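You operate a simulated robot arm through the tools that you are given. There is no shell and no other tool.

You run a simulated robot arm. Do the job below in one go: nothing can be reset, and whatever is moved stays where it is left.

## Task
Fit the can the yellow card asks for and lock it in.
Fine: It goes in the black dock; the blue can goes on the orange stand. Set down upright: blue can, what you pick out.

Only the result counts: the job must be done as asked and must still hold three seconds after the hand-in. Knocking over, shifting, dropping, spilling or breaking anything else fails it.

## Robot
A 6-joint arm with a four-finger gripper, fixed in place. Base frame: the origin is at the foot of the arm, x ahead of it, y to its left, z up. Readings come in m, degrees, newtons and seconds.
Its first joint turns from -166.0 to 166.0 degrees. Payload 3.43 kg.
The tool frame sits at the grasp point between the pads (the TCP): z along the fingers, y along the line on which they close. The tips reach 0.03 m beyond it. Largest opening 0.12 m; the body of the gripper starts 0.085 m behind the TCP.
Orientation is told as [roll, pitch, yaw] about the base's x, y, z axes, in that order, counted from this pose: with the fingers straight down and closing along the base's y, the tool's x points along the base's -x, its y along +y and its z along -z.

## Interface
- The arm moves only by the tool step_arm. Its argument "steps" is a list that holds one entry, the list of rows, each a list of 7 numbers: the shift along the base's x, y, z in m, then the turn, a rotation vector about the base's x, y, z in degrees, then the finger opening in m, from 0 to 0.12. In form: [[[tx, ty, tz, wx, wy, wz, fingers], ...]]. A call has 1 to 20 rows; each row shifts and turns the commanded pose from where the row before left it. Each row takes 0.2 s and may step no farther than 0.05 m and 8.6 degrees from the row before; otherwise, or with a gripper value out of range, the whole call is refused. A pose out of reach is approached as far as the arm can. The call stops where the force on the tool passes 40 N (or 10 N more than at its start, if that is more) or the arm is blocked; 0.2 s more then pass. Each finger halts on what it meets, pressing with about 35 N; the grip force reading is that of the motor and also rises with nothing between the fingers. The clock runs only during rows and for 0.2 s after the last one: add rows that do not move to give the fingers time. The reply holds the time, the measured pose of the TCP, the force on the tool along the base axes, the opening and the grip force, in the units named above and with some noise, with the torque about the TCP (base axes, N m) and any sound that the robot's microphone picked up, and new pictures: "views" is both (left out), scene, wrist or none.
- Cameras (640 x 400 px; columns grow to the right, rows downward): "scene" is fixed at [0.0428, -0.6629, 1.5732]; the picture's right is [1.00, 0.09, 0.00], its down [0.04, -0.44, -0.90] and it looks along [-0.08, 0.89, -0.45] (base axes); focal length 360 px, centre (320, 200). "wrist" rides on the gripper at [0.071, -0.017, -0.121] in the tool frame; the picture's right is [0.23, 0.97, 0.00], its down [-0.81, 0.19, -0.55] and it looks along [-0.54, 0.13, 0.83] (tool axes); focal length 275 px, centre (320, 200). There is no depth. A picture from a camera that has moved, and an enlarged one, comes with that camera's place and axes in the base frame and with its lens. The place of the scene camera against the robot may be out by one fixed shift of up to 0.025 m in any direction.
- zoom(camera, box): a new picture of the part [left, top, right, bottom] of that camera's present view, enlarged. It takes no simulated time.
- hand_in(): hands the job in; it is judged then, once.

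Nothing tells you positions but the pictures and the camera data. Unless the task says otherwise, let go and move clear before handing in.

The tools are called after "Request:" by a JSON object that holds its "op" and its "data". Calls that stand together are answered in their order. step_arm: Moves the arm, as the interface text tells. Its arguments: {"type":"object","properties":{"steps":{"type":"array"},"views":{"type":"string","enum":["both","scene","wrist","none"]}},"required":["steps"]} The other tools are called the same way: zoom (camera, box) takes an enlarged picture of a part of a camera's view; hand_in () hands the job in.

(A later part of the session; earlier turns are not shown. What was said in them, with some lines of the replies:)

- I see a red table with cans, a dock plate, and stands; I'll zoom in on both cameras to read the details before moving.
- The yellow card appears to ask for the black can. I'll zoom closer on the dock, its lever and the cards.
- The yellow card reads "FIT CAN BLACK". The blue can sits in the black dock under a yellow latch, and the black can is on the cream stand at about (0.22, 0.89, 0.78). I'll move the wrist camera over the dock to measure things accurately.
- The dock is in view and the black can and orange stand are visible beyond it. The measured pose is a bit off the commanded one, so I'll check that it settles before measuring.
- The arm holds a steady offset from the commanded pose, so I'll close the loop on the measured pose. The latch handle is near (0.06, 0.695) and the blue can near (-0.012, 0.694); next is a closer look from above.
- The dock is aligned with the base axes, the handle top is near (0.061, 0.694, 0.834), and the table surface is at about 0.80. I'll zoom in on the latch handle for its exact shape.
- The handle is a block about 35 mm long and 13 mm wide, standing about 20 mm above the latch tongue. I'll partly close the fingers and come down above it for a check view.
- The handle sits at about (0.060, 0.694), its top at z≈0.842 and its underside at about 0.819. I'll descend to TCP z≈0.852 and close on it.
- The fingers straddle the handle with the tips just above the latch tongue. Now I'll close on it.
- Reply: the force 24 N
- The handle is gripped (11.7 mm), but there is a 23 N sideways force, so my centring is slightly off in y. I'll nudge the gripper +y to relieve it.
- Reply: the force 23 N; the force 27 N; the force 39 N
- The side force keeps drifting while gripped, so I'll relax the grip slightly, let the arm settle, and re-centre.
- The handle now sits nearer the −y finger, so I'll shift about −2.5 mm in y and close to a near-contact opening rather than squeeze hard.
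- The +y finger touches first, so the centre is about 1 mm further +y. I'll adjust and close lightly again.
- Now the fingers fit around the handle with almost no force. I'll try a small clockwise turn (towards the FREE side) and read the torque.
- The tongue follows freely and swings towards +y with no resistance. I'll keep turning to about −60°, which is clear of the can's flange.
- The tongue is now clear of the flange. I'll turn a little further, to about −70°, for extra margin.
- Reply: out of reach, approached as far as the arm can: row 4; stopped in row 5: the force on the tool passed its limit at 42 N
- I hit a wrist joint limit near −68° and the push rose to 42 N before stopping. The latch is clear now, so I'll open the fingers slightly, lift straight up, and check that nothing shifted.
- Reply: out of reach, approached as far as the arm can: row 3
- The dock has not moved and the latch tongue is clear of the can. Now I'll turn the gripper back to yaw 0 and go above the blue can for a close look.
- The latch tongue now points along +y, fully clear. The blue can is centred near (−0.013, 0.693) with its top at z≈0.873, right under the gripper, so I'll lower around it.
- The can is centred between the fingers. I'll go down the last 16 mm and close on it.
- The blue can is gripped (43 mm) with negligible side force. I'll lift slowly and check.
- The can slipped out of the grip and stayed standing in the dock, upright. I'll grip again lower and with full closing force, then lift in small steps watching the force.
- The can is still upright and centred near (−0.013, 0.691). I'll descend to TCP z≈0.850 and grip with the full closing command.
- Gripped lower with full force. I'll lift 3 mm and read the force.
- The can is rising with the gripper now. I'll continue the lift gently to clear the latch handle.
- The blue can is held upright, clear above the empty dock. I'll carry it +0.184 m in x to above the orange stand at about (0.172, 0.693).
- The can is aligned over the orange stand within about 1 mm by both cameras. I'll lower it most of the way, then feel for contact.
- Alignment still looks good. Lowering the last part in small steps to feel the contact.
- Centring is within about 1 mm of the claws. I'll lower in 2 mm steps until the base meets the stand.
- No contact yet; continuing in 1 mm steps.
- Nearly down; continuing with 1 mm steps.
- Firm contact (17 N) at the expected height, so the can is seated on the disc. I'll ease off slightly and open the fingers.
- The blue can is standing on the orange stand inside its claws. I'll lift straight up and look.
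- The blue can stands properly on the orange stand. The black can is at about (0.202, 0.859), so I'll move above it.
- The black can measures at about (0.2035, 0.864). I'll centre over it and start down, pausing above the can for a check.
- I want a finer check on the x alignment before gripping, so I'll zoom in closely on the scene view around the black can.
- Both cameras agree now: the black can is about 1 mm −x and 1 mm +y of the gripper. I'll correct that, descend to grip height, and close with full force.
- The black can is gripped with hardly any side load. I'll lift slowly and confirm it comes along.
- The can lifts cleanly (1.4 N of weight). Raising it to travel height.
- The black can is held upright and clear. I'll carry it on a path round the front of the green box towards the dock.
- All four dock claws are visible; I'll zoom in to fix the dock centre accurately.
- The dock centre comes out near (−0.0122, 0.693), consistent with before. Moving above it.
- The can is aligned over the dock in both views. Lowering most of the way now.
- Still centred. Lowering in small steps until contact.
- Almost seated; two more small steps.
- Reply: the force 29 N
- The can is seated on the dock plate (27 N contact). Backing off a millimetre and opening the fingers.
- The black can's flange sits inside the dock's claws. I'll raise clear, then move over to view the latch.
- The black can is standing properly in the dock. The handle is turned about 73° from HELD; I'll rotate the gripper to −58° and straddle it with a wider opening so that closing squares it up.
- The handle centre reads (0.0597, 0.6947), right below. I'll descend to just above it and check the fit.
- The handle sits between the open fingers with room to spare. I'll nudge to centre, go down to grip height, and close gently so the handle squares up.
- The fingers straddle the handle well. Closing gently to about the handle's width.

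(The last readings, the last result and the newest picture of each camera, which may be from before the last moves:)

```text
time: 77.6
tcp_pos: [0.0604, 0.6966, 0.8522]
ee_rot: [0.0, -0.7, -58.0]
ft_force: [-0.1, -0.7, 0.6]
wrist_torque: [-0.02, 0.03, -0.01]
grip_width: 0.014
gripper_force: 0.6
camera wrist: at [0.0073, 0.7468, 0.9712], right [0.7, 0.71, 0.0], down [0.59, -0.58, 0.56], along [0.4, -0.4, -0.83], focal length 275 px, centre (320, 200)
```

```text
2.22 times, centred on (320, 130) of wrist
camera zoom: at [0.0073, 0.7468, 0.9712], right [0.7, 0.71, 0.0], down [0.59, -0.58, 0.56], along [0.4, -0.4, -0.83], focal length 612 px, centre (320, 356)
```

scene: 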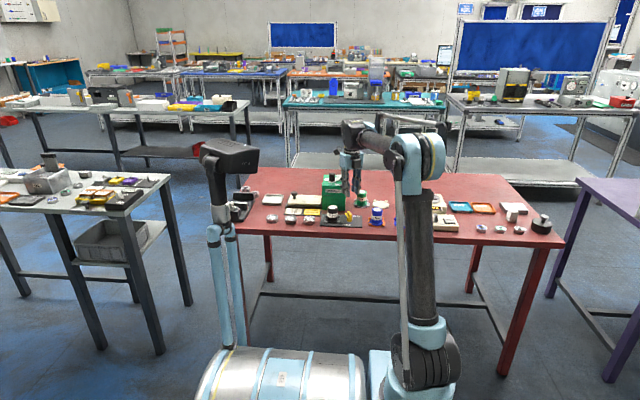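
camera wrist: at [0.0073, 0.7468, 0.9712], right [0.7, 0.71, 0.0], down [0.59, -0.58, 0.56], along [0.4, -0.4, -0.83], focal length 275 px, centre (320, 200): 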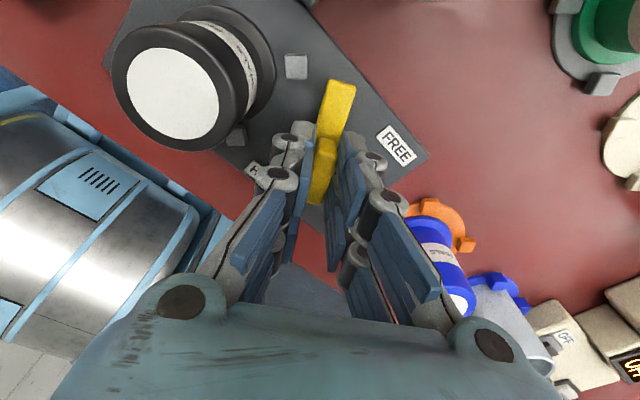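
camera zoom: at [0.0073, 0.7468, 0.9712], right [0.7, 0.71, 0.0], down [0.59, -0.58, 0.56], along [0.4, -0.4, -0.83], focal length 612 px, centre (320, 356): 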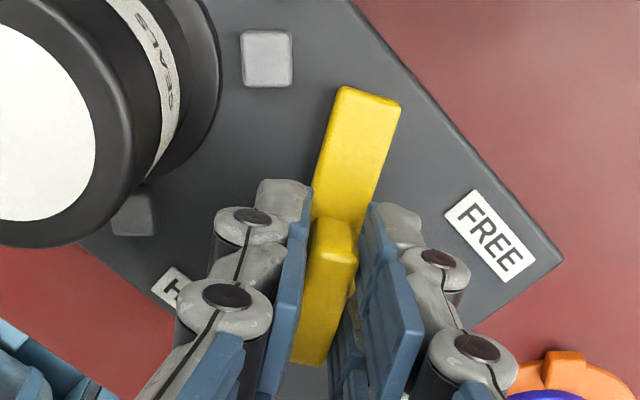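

The handle has squared up between the fingers. Now turning back towards HELD, first by 40°.

Request:
{"op": "step_arm", "data": {"steps": [[[0, 0, 0, 0, 0, 5, 0.0125], [0, 0, 0, 0, 0, 7, 0.0125], [0, 0, 0, 0, 0, 7, 0.0125], [0, 0, 0, 0, 0, 7, 0.0125], [0, 0, 0, 0, 0, 7, 0.0125], [0, 0, 0, 0, 0, 7, 0.0125], [0, 0, 0, 0, 0, 0, 0.0125]]], "views": "wrist"}}

Request:
{"op": "zoom", "data": {"camera": "wrist", "box": [240, 40, 400, 220]}}

Request:
{"op": "zoom", "data": {"camera": "scene", "box": [315, 185, 385, 240]}}

```text
time: 79.2
tcp_pos: [0.0596, 0.6957, 0.8517]
ee_rot: [0.1, -0.7, -17.9]
ft_force: [-2.1, -1.7, -0.1]
wrist_torque: [-0.06, 0.05, -0.01]
grip_width: 0.0138
gripper_force: 1.4
camera wrist: at [-0.0145, 0.7006, 0.971], right [0.08, 1.0, 0.0], down [0.82, -0.07, 0.56], along [0.56, -0.05, -0.83], focal length 275 px, centre (320, 200)
```

wrist: 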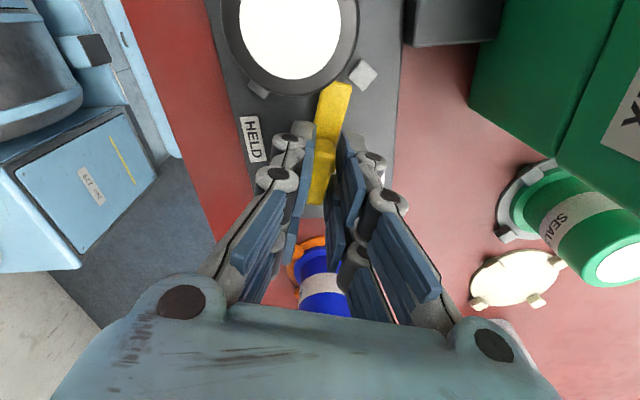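

```text
2.22 times, centred on (320, 130) of wrist
camera zoom: at [-0.0145, 0.7006, 0.971], right [0.08, 1.0, 0.0], down [0.82, -0.07, 0.56], along [0.56, -0.05, -0.83], focal length 612 px, centre (320, 356)
```

zoom: 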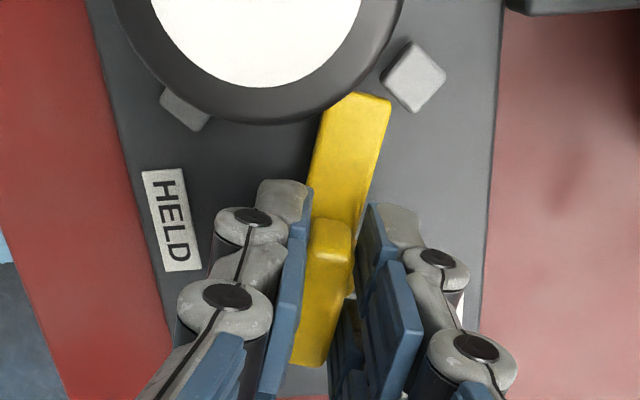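

```text
7.27 times, centred on (350, 212) of scene
camera zoom: at [0.0428, -0.6629, 1.5732], right [1.0, 0.09, 0.0], down [0.04, -0.44, -0.9], along [-0.08, 0.89, -0.45], focal length 2614 px, centre (102, 109)
```

zoom: 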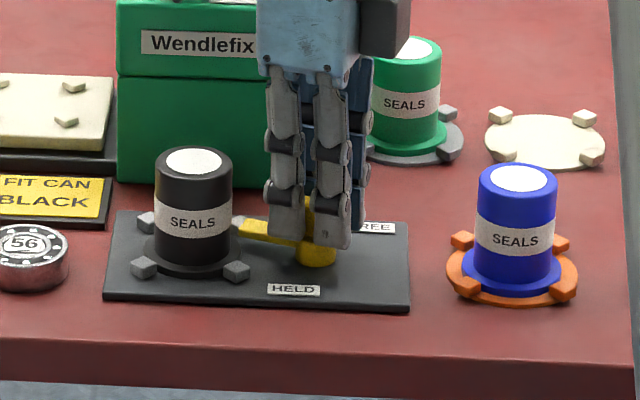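

The tongue is approaching the flange smoothly. I'll finish the last 18° in small steps.

Request:
{"op": "step_arm", "data": {"steps": [[[0, 0, 0, 0, 0, 3, 0.0125], [0, 0, 0, 0, 0, 3, 0.0125], [0, 0, 0, 0, 0, 3, 0.0125], [0, 0, 0, 0, 0, 0, 0.0125]]], "views": "wrist"}}

Request:
{"op": "zoom", "data": {"camera": "wrist", "box": [240, 40, 400, 220]}}

```text
time: 80.2
tcp_pos: [0.0599, 0.6968, 0.8523]
ee_rot: [0.1, -0.5, -8.9]
ft_force: [-1.2, -3.0, 0.4]
wrist_torque: [-0.08, 0.01, 0.0]
grip_width: 0.0142
gripper_force: 2.3
camera wrist: at [-0.0144, 0.689, 0.971], right [-0.08, 1.0, 0.0], down [0.82, 0.06, 0.56], along [0.56, 0.04, -0.83], focal length 275 px, centre (320, 200)
```

wrist: 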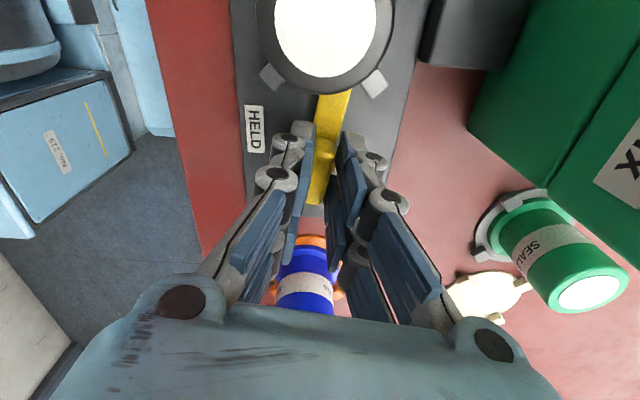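

```text
2.22 times, centred on (320, 130) of wrist
camera zoom: at [-0.0144, 0.689, 0.971], right [-0.08, 1.0, 0.0], down [0.82, 0.06, 0.56], along [0.56, 0.04, -0.83], focal length 612 px, centre (320, 356)
```

zoom: 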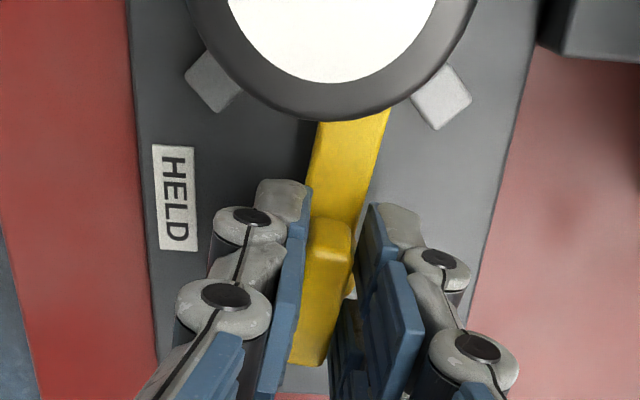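

Request:
{"op": "step_arm", "data": {"steps": [[[0, -0.001, 0, 0, 0, 3, 0.0125], [0, 0, 0, 0, 0, 3, 0.0125], [0, 0, 0, 0, 0, 3, 0.0125], [0, 0, 0, 0, 0, 0, 0.0125]]], "views": "wrist"}}

Request:
{"op": "zoom", "data": {"camera": "wrist", "box": [240, 40, 400, 220]}}

Request:
{"op": "zoom", "data": {"camera": "scene", "box": [315, 185, 385, 240]}}

```text
time: 81.2
tcp_pos: [0.0594, 0.6955, 0.8525]
ee_rot: [0.1, -0.5, 0.2]
ft_force: [0.3, 0.7, -0.9]
wrist_torque: [0.0, 0.0, 0.01]
grip_width: 0.0125
gripper_force: 0.8
camera wrist: at [-0.0127, 0.6765, 0.9713], right [-0.23, 0.97, 0.0], down [0.8, 0.19, 0.56], along [0.55, 0.13, -0.83], focal length 275 px, centre (320, 200)
```

wrist: 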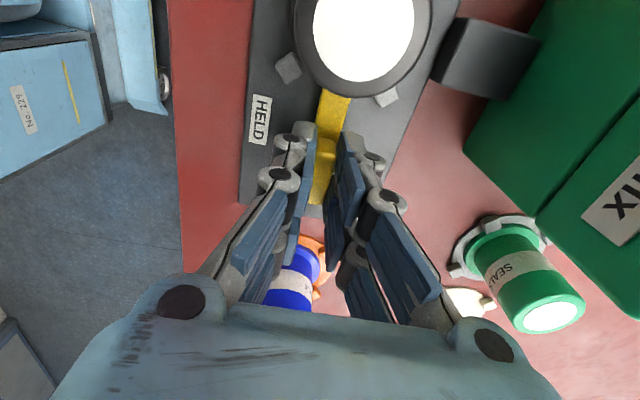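

```text
2.22 times, centred on (320, 130) of wrist
camera zoom: at [-0.0127, 0.6765, 0.9713], right [-0.23, 0.97, 0.0], down [0.8, 0.19, 0.56], along [0.55, 0.13, -0.83], focal length 612 px, centre (320, 356)
```

zoom: 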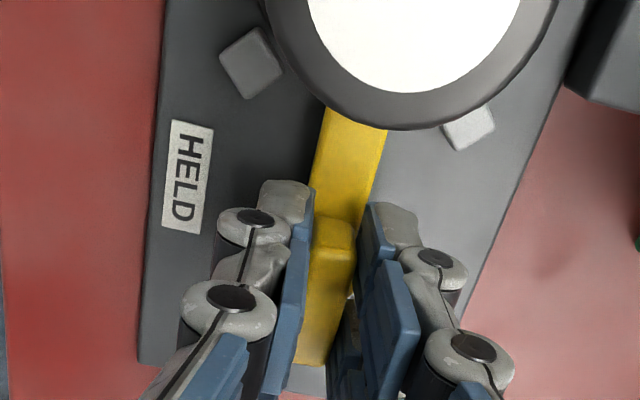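

```text
7.27 times, centred on (350, 212) of scene
camera zoom: at [0.0428, -0.6629, 1.5732], right [1.0, 0.09, 0.0], down [0.04, -0.44, -0.9], along [-0.08, 0.89, -0.45], focal length 2614 px, centre (102, 109)
```

zoom: 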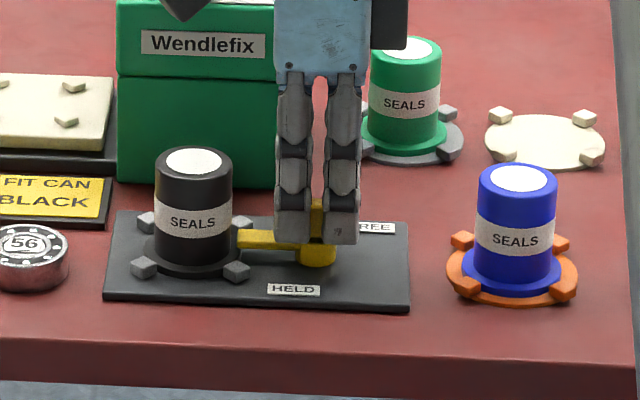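

The tongue now points at the can, over its flange. I'll snug the fingers to square the handle exactly at 0° and then try a slight further turn to feel for the end stop.

Request:
{"op": "step_arm", "data": {"steps": [[[0, 0, 0, 0, 0, 0, 0.0115], [0, 0, 0, 0, 0, 0, 0.0115], [0, 0, 0, 0, 0, 0, 0.0115]]], "views": "none"}}

Request:
{"op": "step_arm", "data": {"steps": [[[0, 0, 0, 0, 0, 1.5, 0.0115], [0, 0, 0, 0, 0, 0, 0.0115]]], "views": "none"}}

```text
time: 82.0
tcp_pos: [0.0592, 0.6956, 0.853]
ee_rot: [0.2, -0.7, 0.0]
ft_force: [-0.7, -1.1, 1.2]
wrist_torque: [-0.02, 0.04, 0.02]
grip_width: 0.0128
gripper_force: 1.3
```

```text
time: 82.6
tcp_pos: [0.0601, 0.6956, 0.8536]
ee_rot: [0.1, -0.6, 1.4]
ft_force: [-2.3, -2.5, -0.1]
wrist_torque: [-0.08, 0.08, -0.04]
grip_width: 0.0133
gripper_force: 1.4
```

The handle seems to have met its stop (the fingers are slightly skewed to it now). I'll go back to 0°, recentre a little, and squeeze more firmly to reproduce the original held alignment.

Request:
{"op": "step_arm", "data": {"steps": [[[0, -0.0005, 0, 0, 0, -1.4, 0.0115], [0, 0, 0, 0, 0, 0, 0.0105], [0, 0, 0, 0, 0, 0, 0.0095], [0, 0, 0, 0, 0, 0, 0.0095]]], "views": "none"}}

```text
time: 83.6
tcp_pos: [0.0596, 0.6956, 0.8532]
ee_rot: [0.0, -0.7, 0.1]
ft_force: [1.4, 1.7, -1.8]
wrist_torque: [0.05, -0.16, -0.12]
grip_width: 0.012
gripper_force: 44.7
```

The handle is squarely gripped at 0° with negligible tool load, matching its original held position. Releasing and lifting clear.

Request:
{"op": "step_arm", "data": {"steps": [[[0, 0, 0, 0, 0, 0, 0.014], [0, 0, 0, 0, 0, 0, 0.02], [0, 0, 0, 0, 0, 0, 0.035], [0, 0, 0.01, 0, 0, 0, 0.04], [0, 0, 0.02, 0, 0, 0, 0.04], [0, 0, 0.03, 0, 0, 0, 0.04], [0, 0, 0.03, 0, 0, 0, 0.04], [0, 0, 0.02, 0, 0, 0, 0.04], [0, 0, 0, 0, 0, 0, 0.04]]], "views": "both"}}

Request:
{"op": "zoom", "data": {"camera": "wrist", "box": [250, 0, 410, 170]}}

Request:
{"op": "zoom", "data": {"camera": "scene", "box": [315, 185, 385, 240]}}

```text
time: 85.6
tcp_pos: [0.0598, 0.6939, 0.9622]
ee_rot: [0.2, -0.8, 0.2]
ft_force: [-1.5, 0.4, -0.3]
wrist_torque: [-0.03, -0.01, 0.01]
grip_width: 0.0401
gripper_force: 0.1
camera wrist: at [-0.0123, 0.6751, 1.0813], right [-0.23, 0.97, 0.0], down [0.8, 0.19, 0.56], along [0.55, 0.13, -0.83], focal length 275 px, centre (320, 200)
```

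scene: 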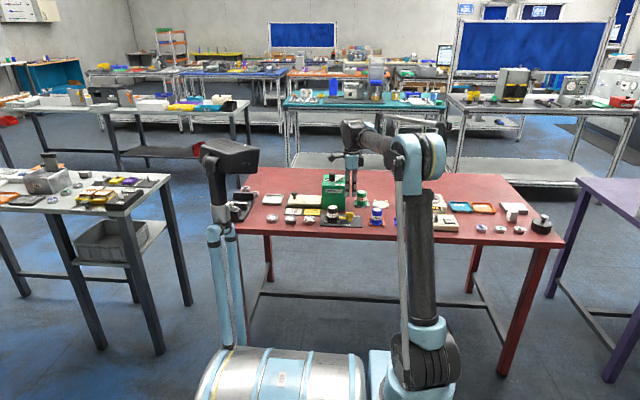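
wrist: 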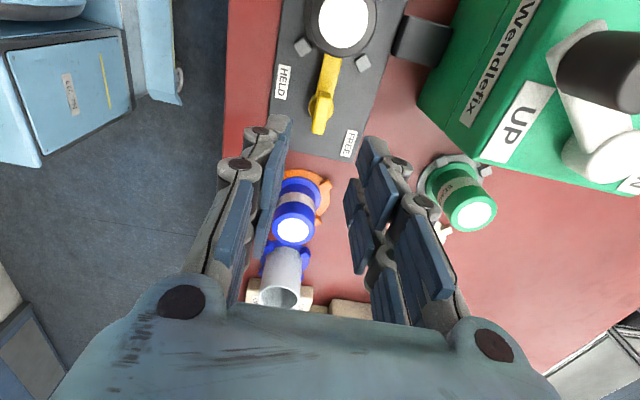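

```text
2.35 times, centred on (330, 85) of wrist
camera zoom: at [-0.0123, 0.6751, 1.0813], right [-0.23, 0.97, 0.0], down [0.8, 0.19, 0.56], along [0.55, 0.13, -0.83], focal length 648 px, centre (296, 471)
```

zoom: 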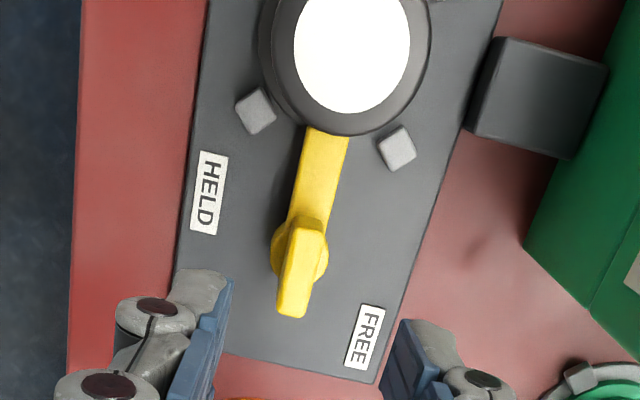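

```text
7.27 times, centred on (350, 212) of scene
camera zoom: at [0.0428, -0.6629, 1.5732], right [1.0, 0.09, 0.0], down [0.04, -0.44, -0.9], along [-0.08, 0.89, -0.45], focal length 2614 px, centre (102, 109)
```

zoom: 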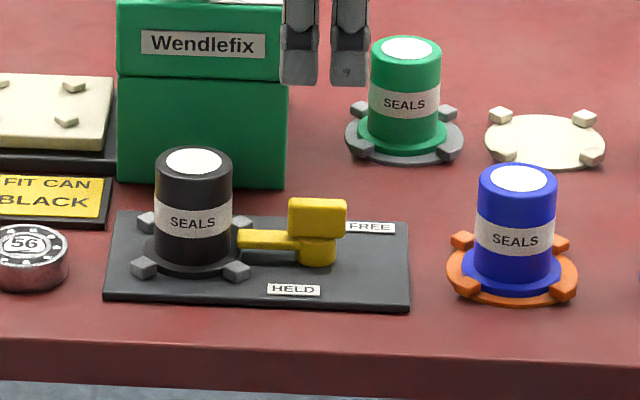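

Everything looks as it should. I'll zoom in closely to verify that the tongue overlaps the black can's flange as it did for the blue one.

Request:
{"op": "zoom", "data": {"camera": "scene", "box": [325, 205, 365, 232]}}

Request:
{"op": "zoom", "data": {"camera": "wrist", "box": [295, 0, 385, 90]}}

```text
14.81 times, centred on (345, 218) of scene
camera zoom: at [0.0428, -0.6629, 1.5732], right [1.0, 0.09, 0.0], down [0.04, -0.44, -0.9], along [-0.08, 0.89, -0.45], focal length 5326 px, centre (-50, -74)
```

zoom: 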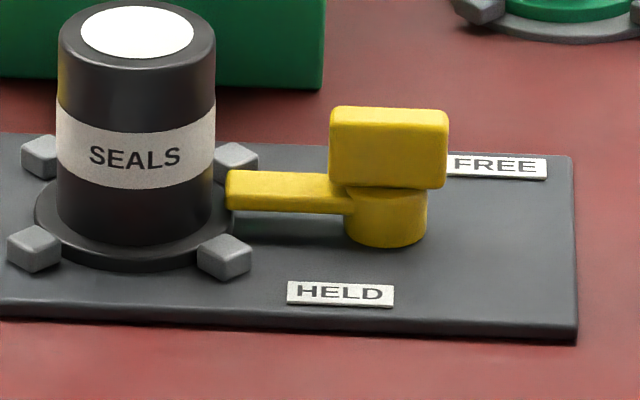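

```text
4.44 times, centred on (340, 45) of wrist
camera zoom: at [-0.0123, 0.6751, 1.0813], right [-0.23, 0.97, 0.0], down [0.8, 0.19, 0.56], along [0.55, 0.13, -0.83], focal length 1224 px, centre (231, 889)
```

zoom: 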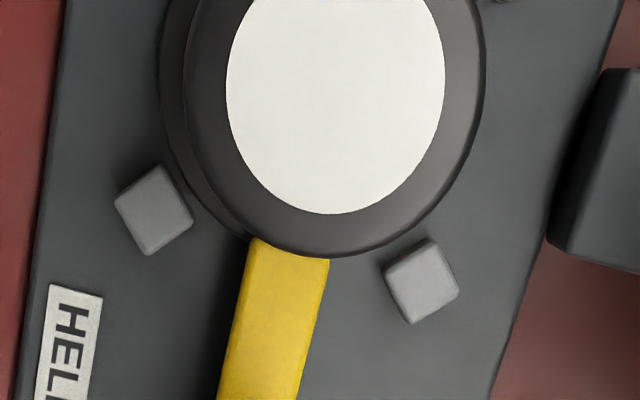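

The tongue overlaps the black can's flange just as it originally did the blue one's, and both cans stand upright. I'll raise the arm further clear and take a last look.

Request:
{"op": "step_arm", "data": {"steps": [[[0, 0, 0.03, 0, 0, 0, 0.04], [0, -0.01, 0.04, 0, 0, 0, 0.04], [0, -0.02, 0.04, 0, 0, 0, 0.04], [0, -0.02, 0.03, 0, 0, 0, 0.04], [0, 0, 0, 0, 0, 0, 0.04], [0, 0, 0, 0, 0, 0, 0.04]]], "views": "both"}}

Request:
{"op": "zoom", "data": {"camera": "scene", "box": [230, 160, 430, 250]}}

```text
time: 87.0
tcp_pos: [0.06, 0.6444, 1.1024]
ee_rot: [0.0, -0.6, 0.1]
ft_force: [-0.7, 0.4, 0.1]
wrist_torque: [0.0, -0.01, -0.02]
grip_width: 0.0399
gripper_force: 0.0
camera wrist: at [-0.0127, 0.6264, 1.221], right [-0.23, 0.97, 0.0], down [0.8, 0.19, 0.56], along [0.55, 0.13, -0.83], focal length 275 px, centre (320, 200)
```

scene: 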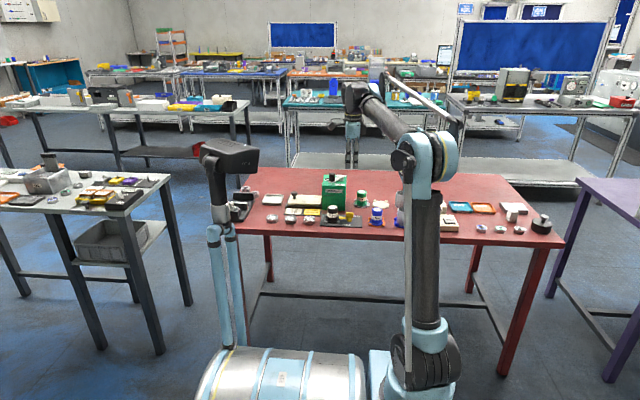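
wrist: 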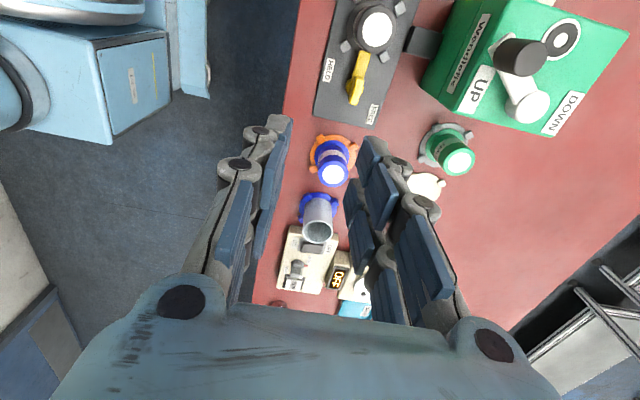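

```text
3.20 times, centred on (330, 205) of scene
camera zoom: at [0.0428, -0.6629, 1.5732], right [1.0, 0.09, 0.0], down [0.04, -0.44, -0.9], along [-0.08, 0.89, -0.45], focal length 1150 px, centre (288, 184)
```

zoom: 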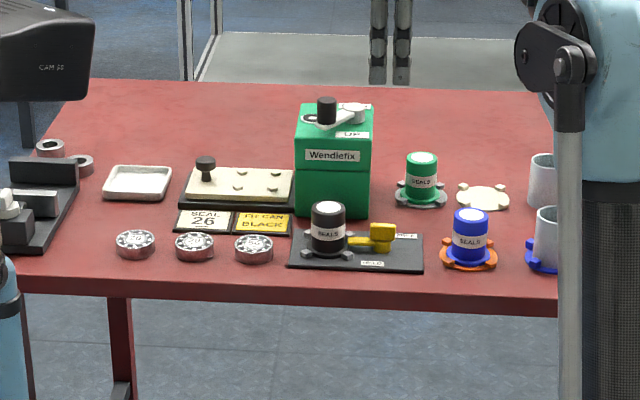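

The black can stands locked in the dock with the latch at HELD. The blue can stands upright on the orange stand, nothing else has moved, and the arm is clear, so I'm handing in.

Request:
{"op": "hand_in", "data": {}}

```text
The job is handed in.
```

The black can, which the yellow card asks for, is in the black dock with the latch turned back to HELD. The blue can is on the orange stand. I've handed the job in; no verdict came back.

- **Black can:** it stands upright inside the dock's four claws. The latch tongue overlaps its flange by about 2 mm, the same as it did on the blue can at the start.
- **Blue can:** it stands upright inside the orange stand's claws.
- **Slip on the first try:** my first grip on the blue can slipped while lifting. It stayed upright in the dock and only shifted a couple of millimetres, and the second grip held.
- **Push on the latch:** while I was freeing the latch, the wrist reached its turning limit and pressed on the handle with about 42 N before stopping. The pictures afterwards showed the dock had not moved.

Nothing else on the table looked moved or knocked in the last pictures, and the arm was raised clear before the hand-in.
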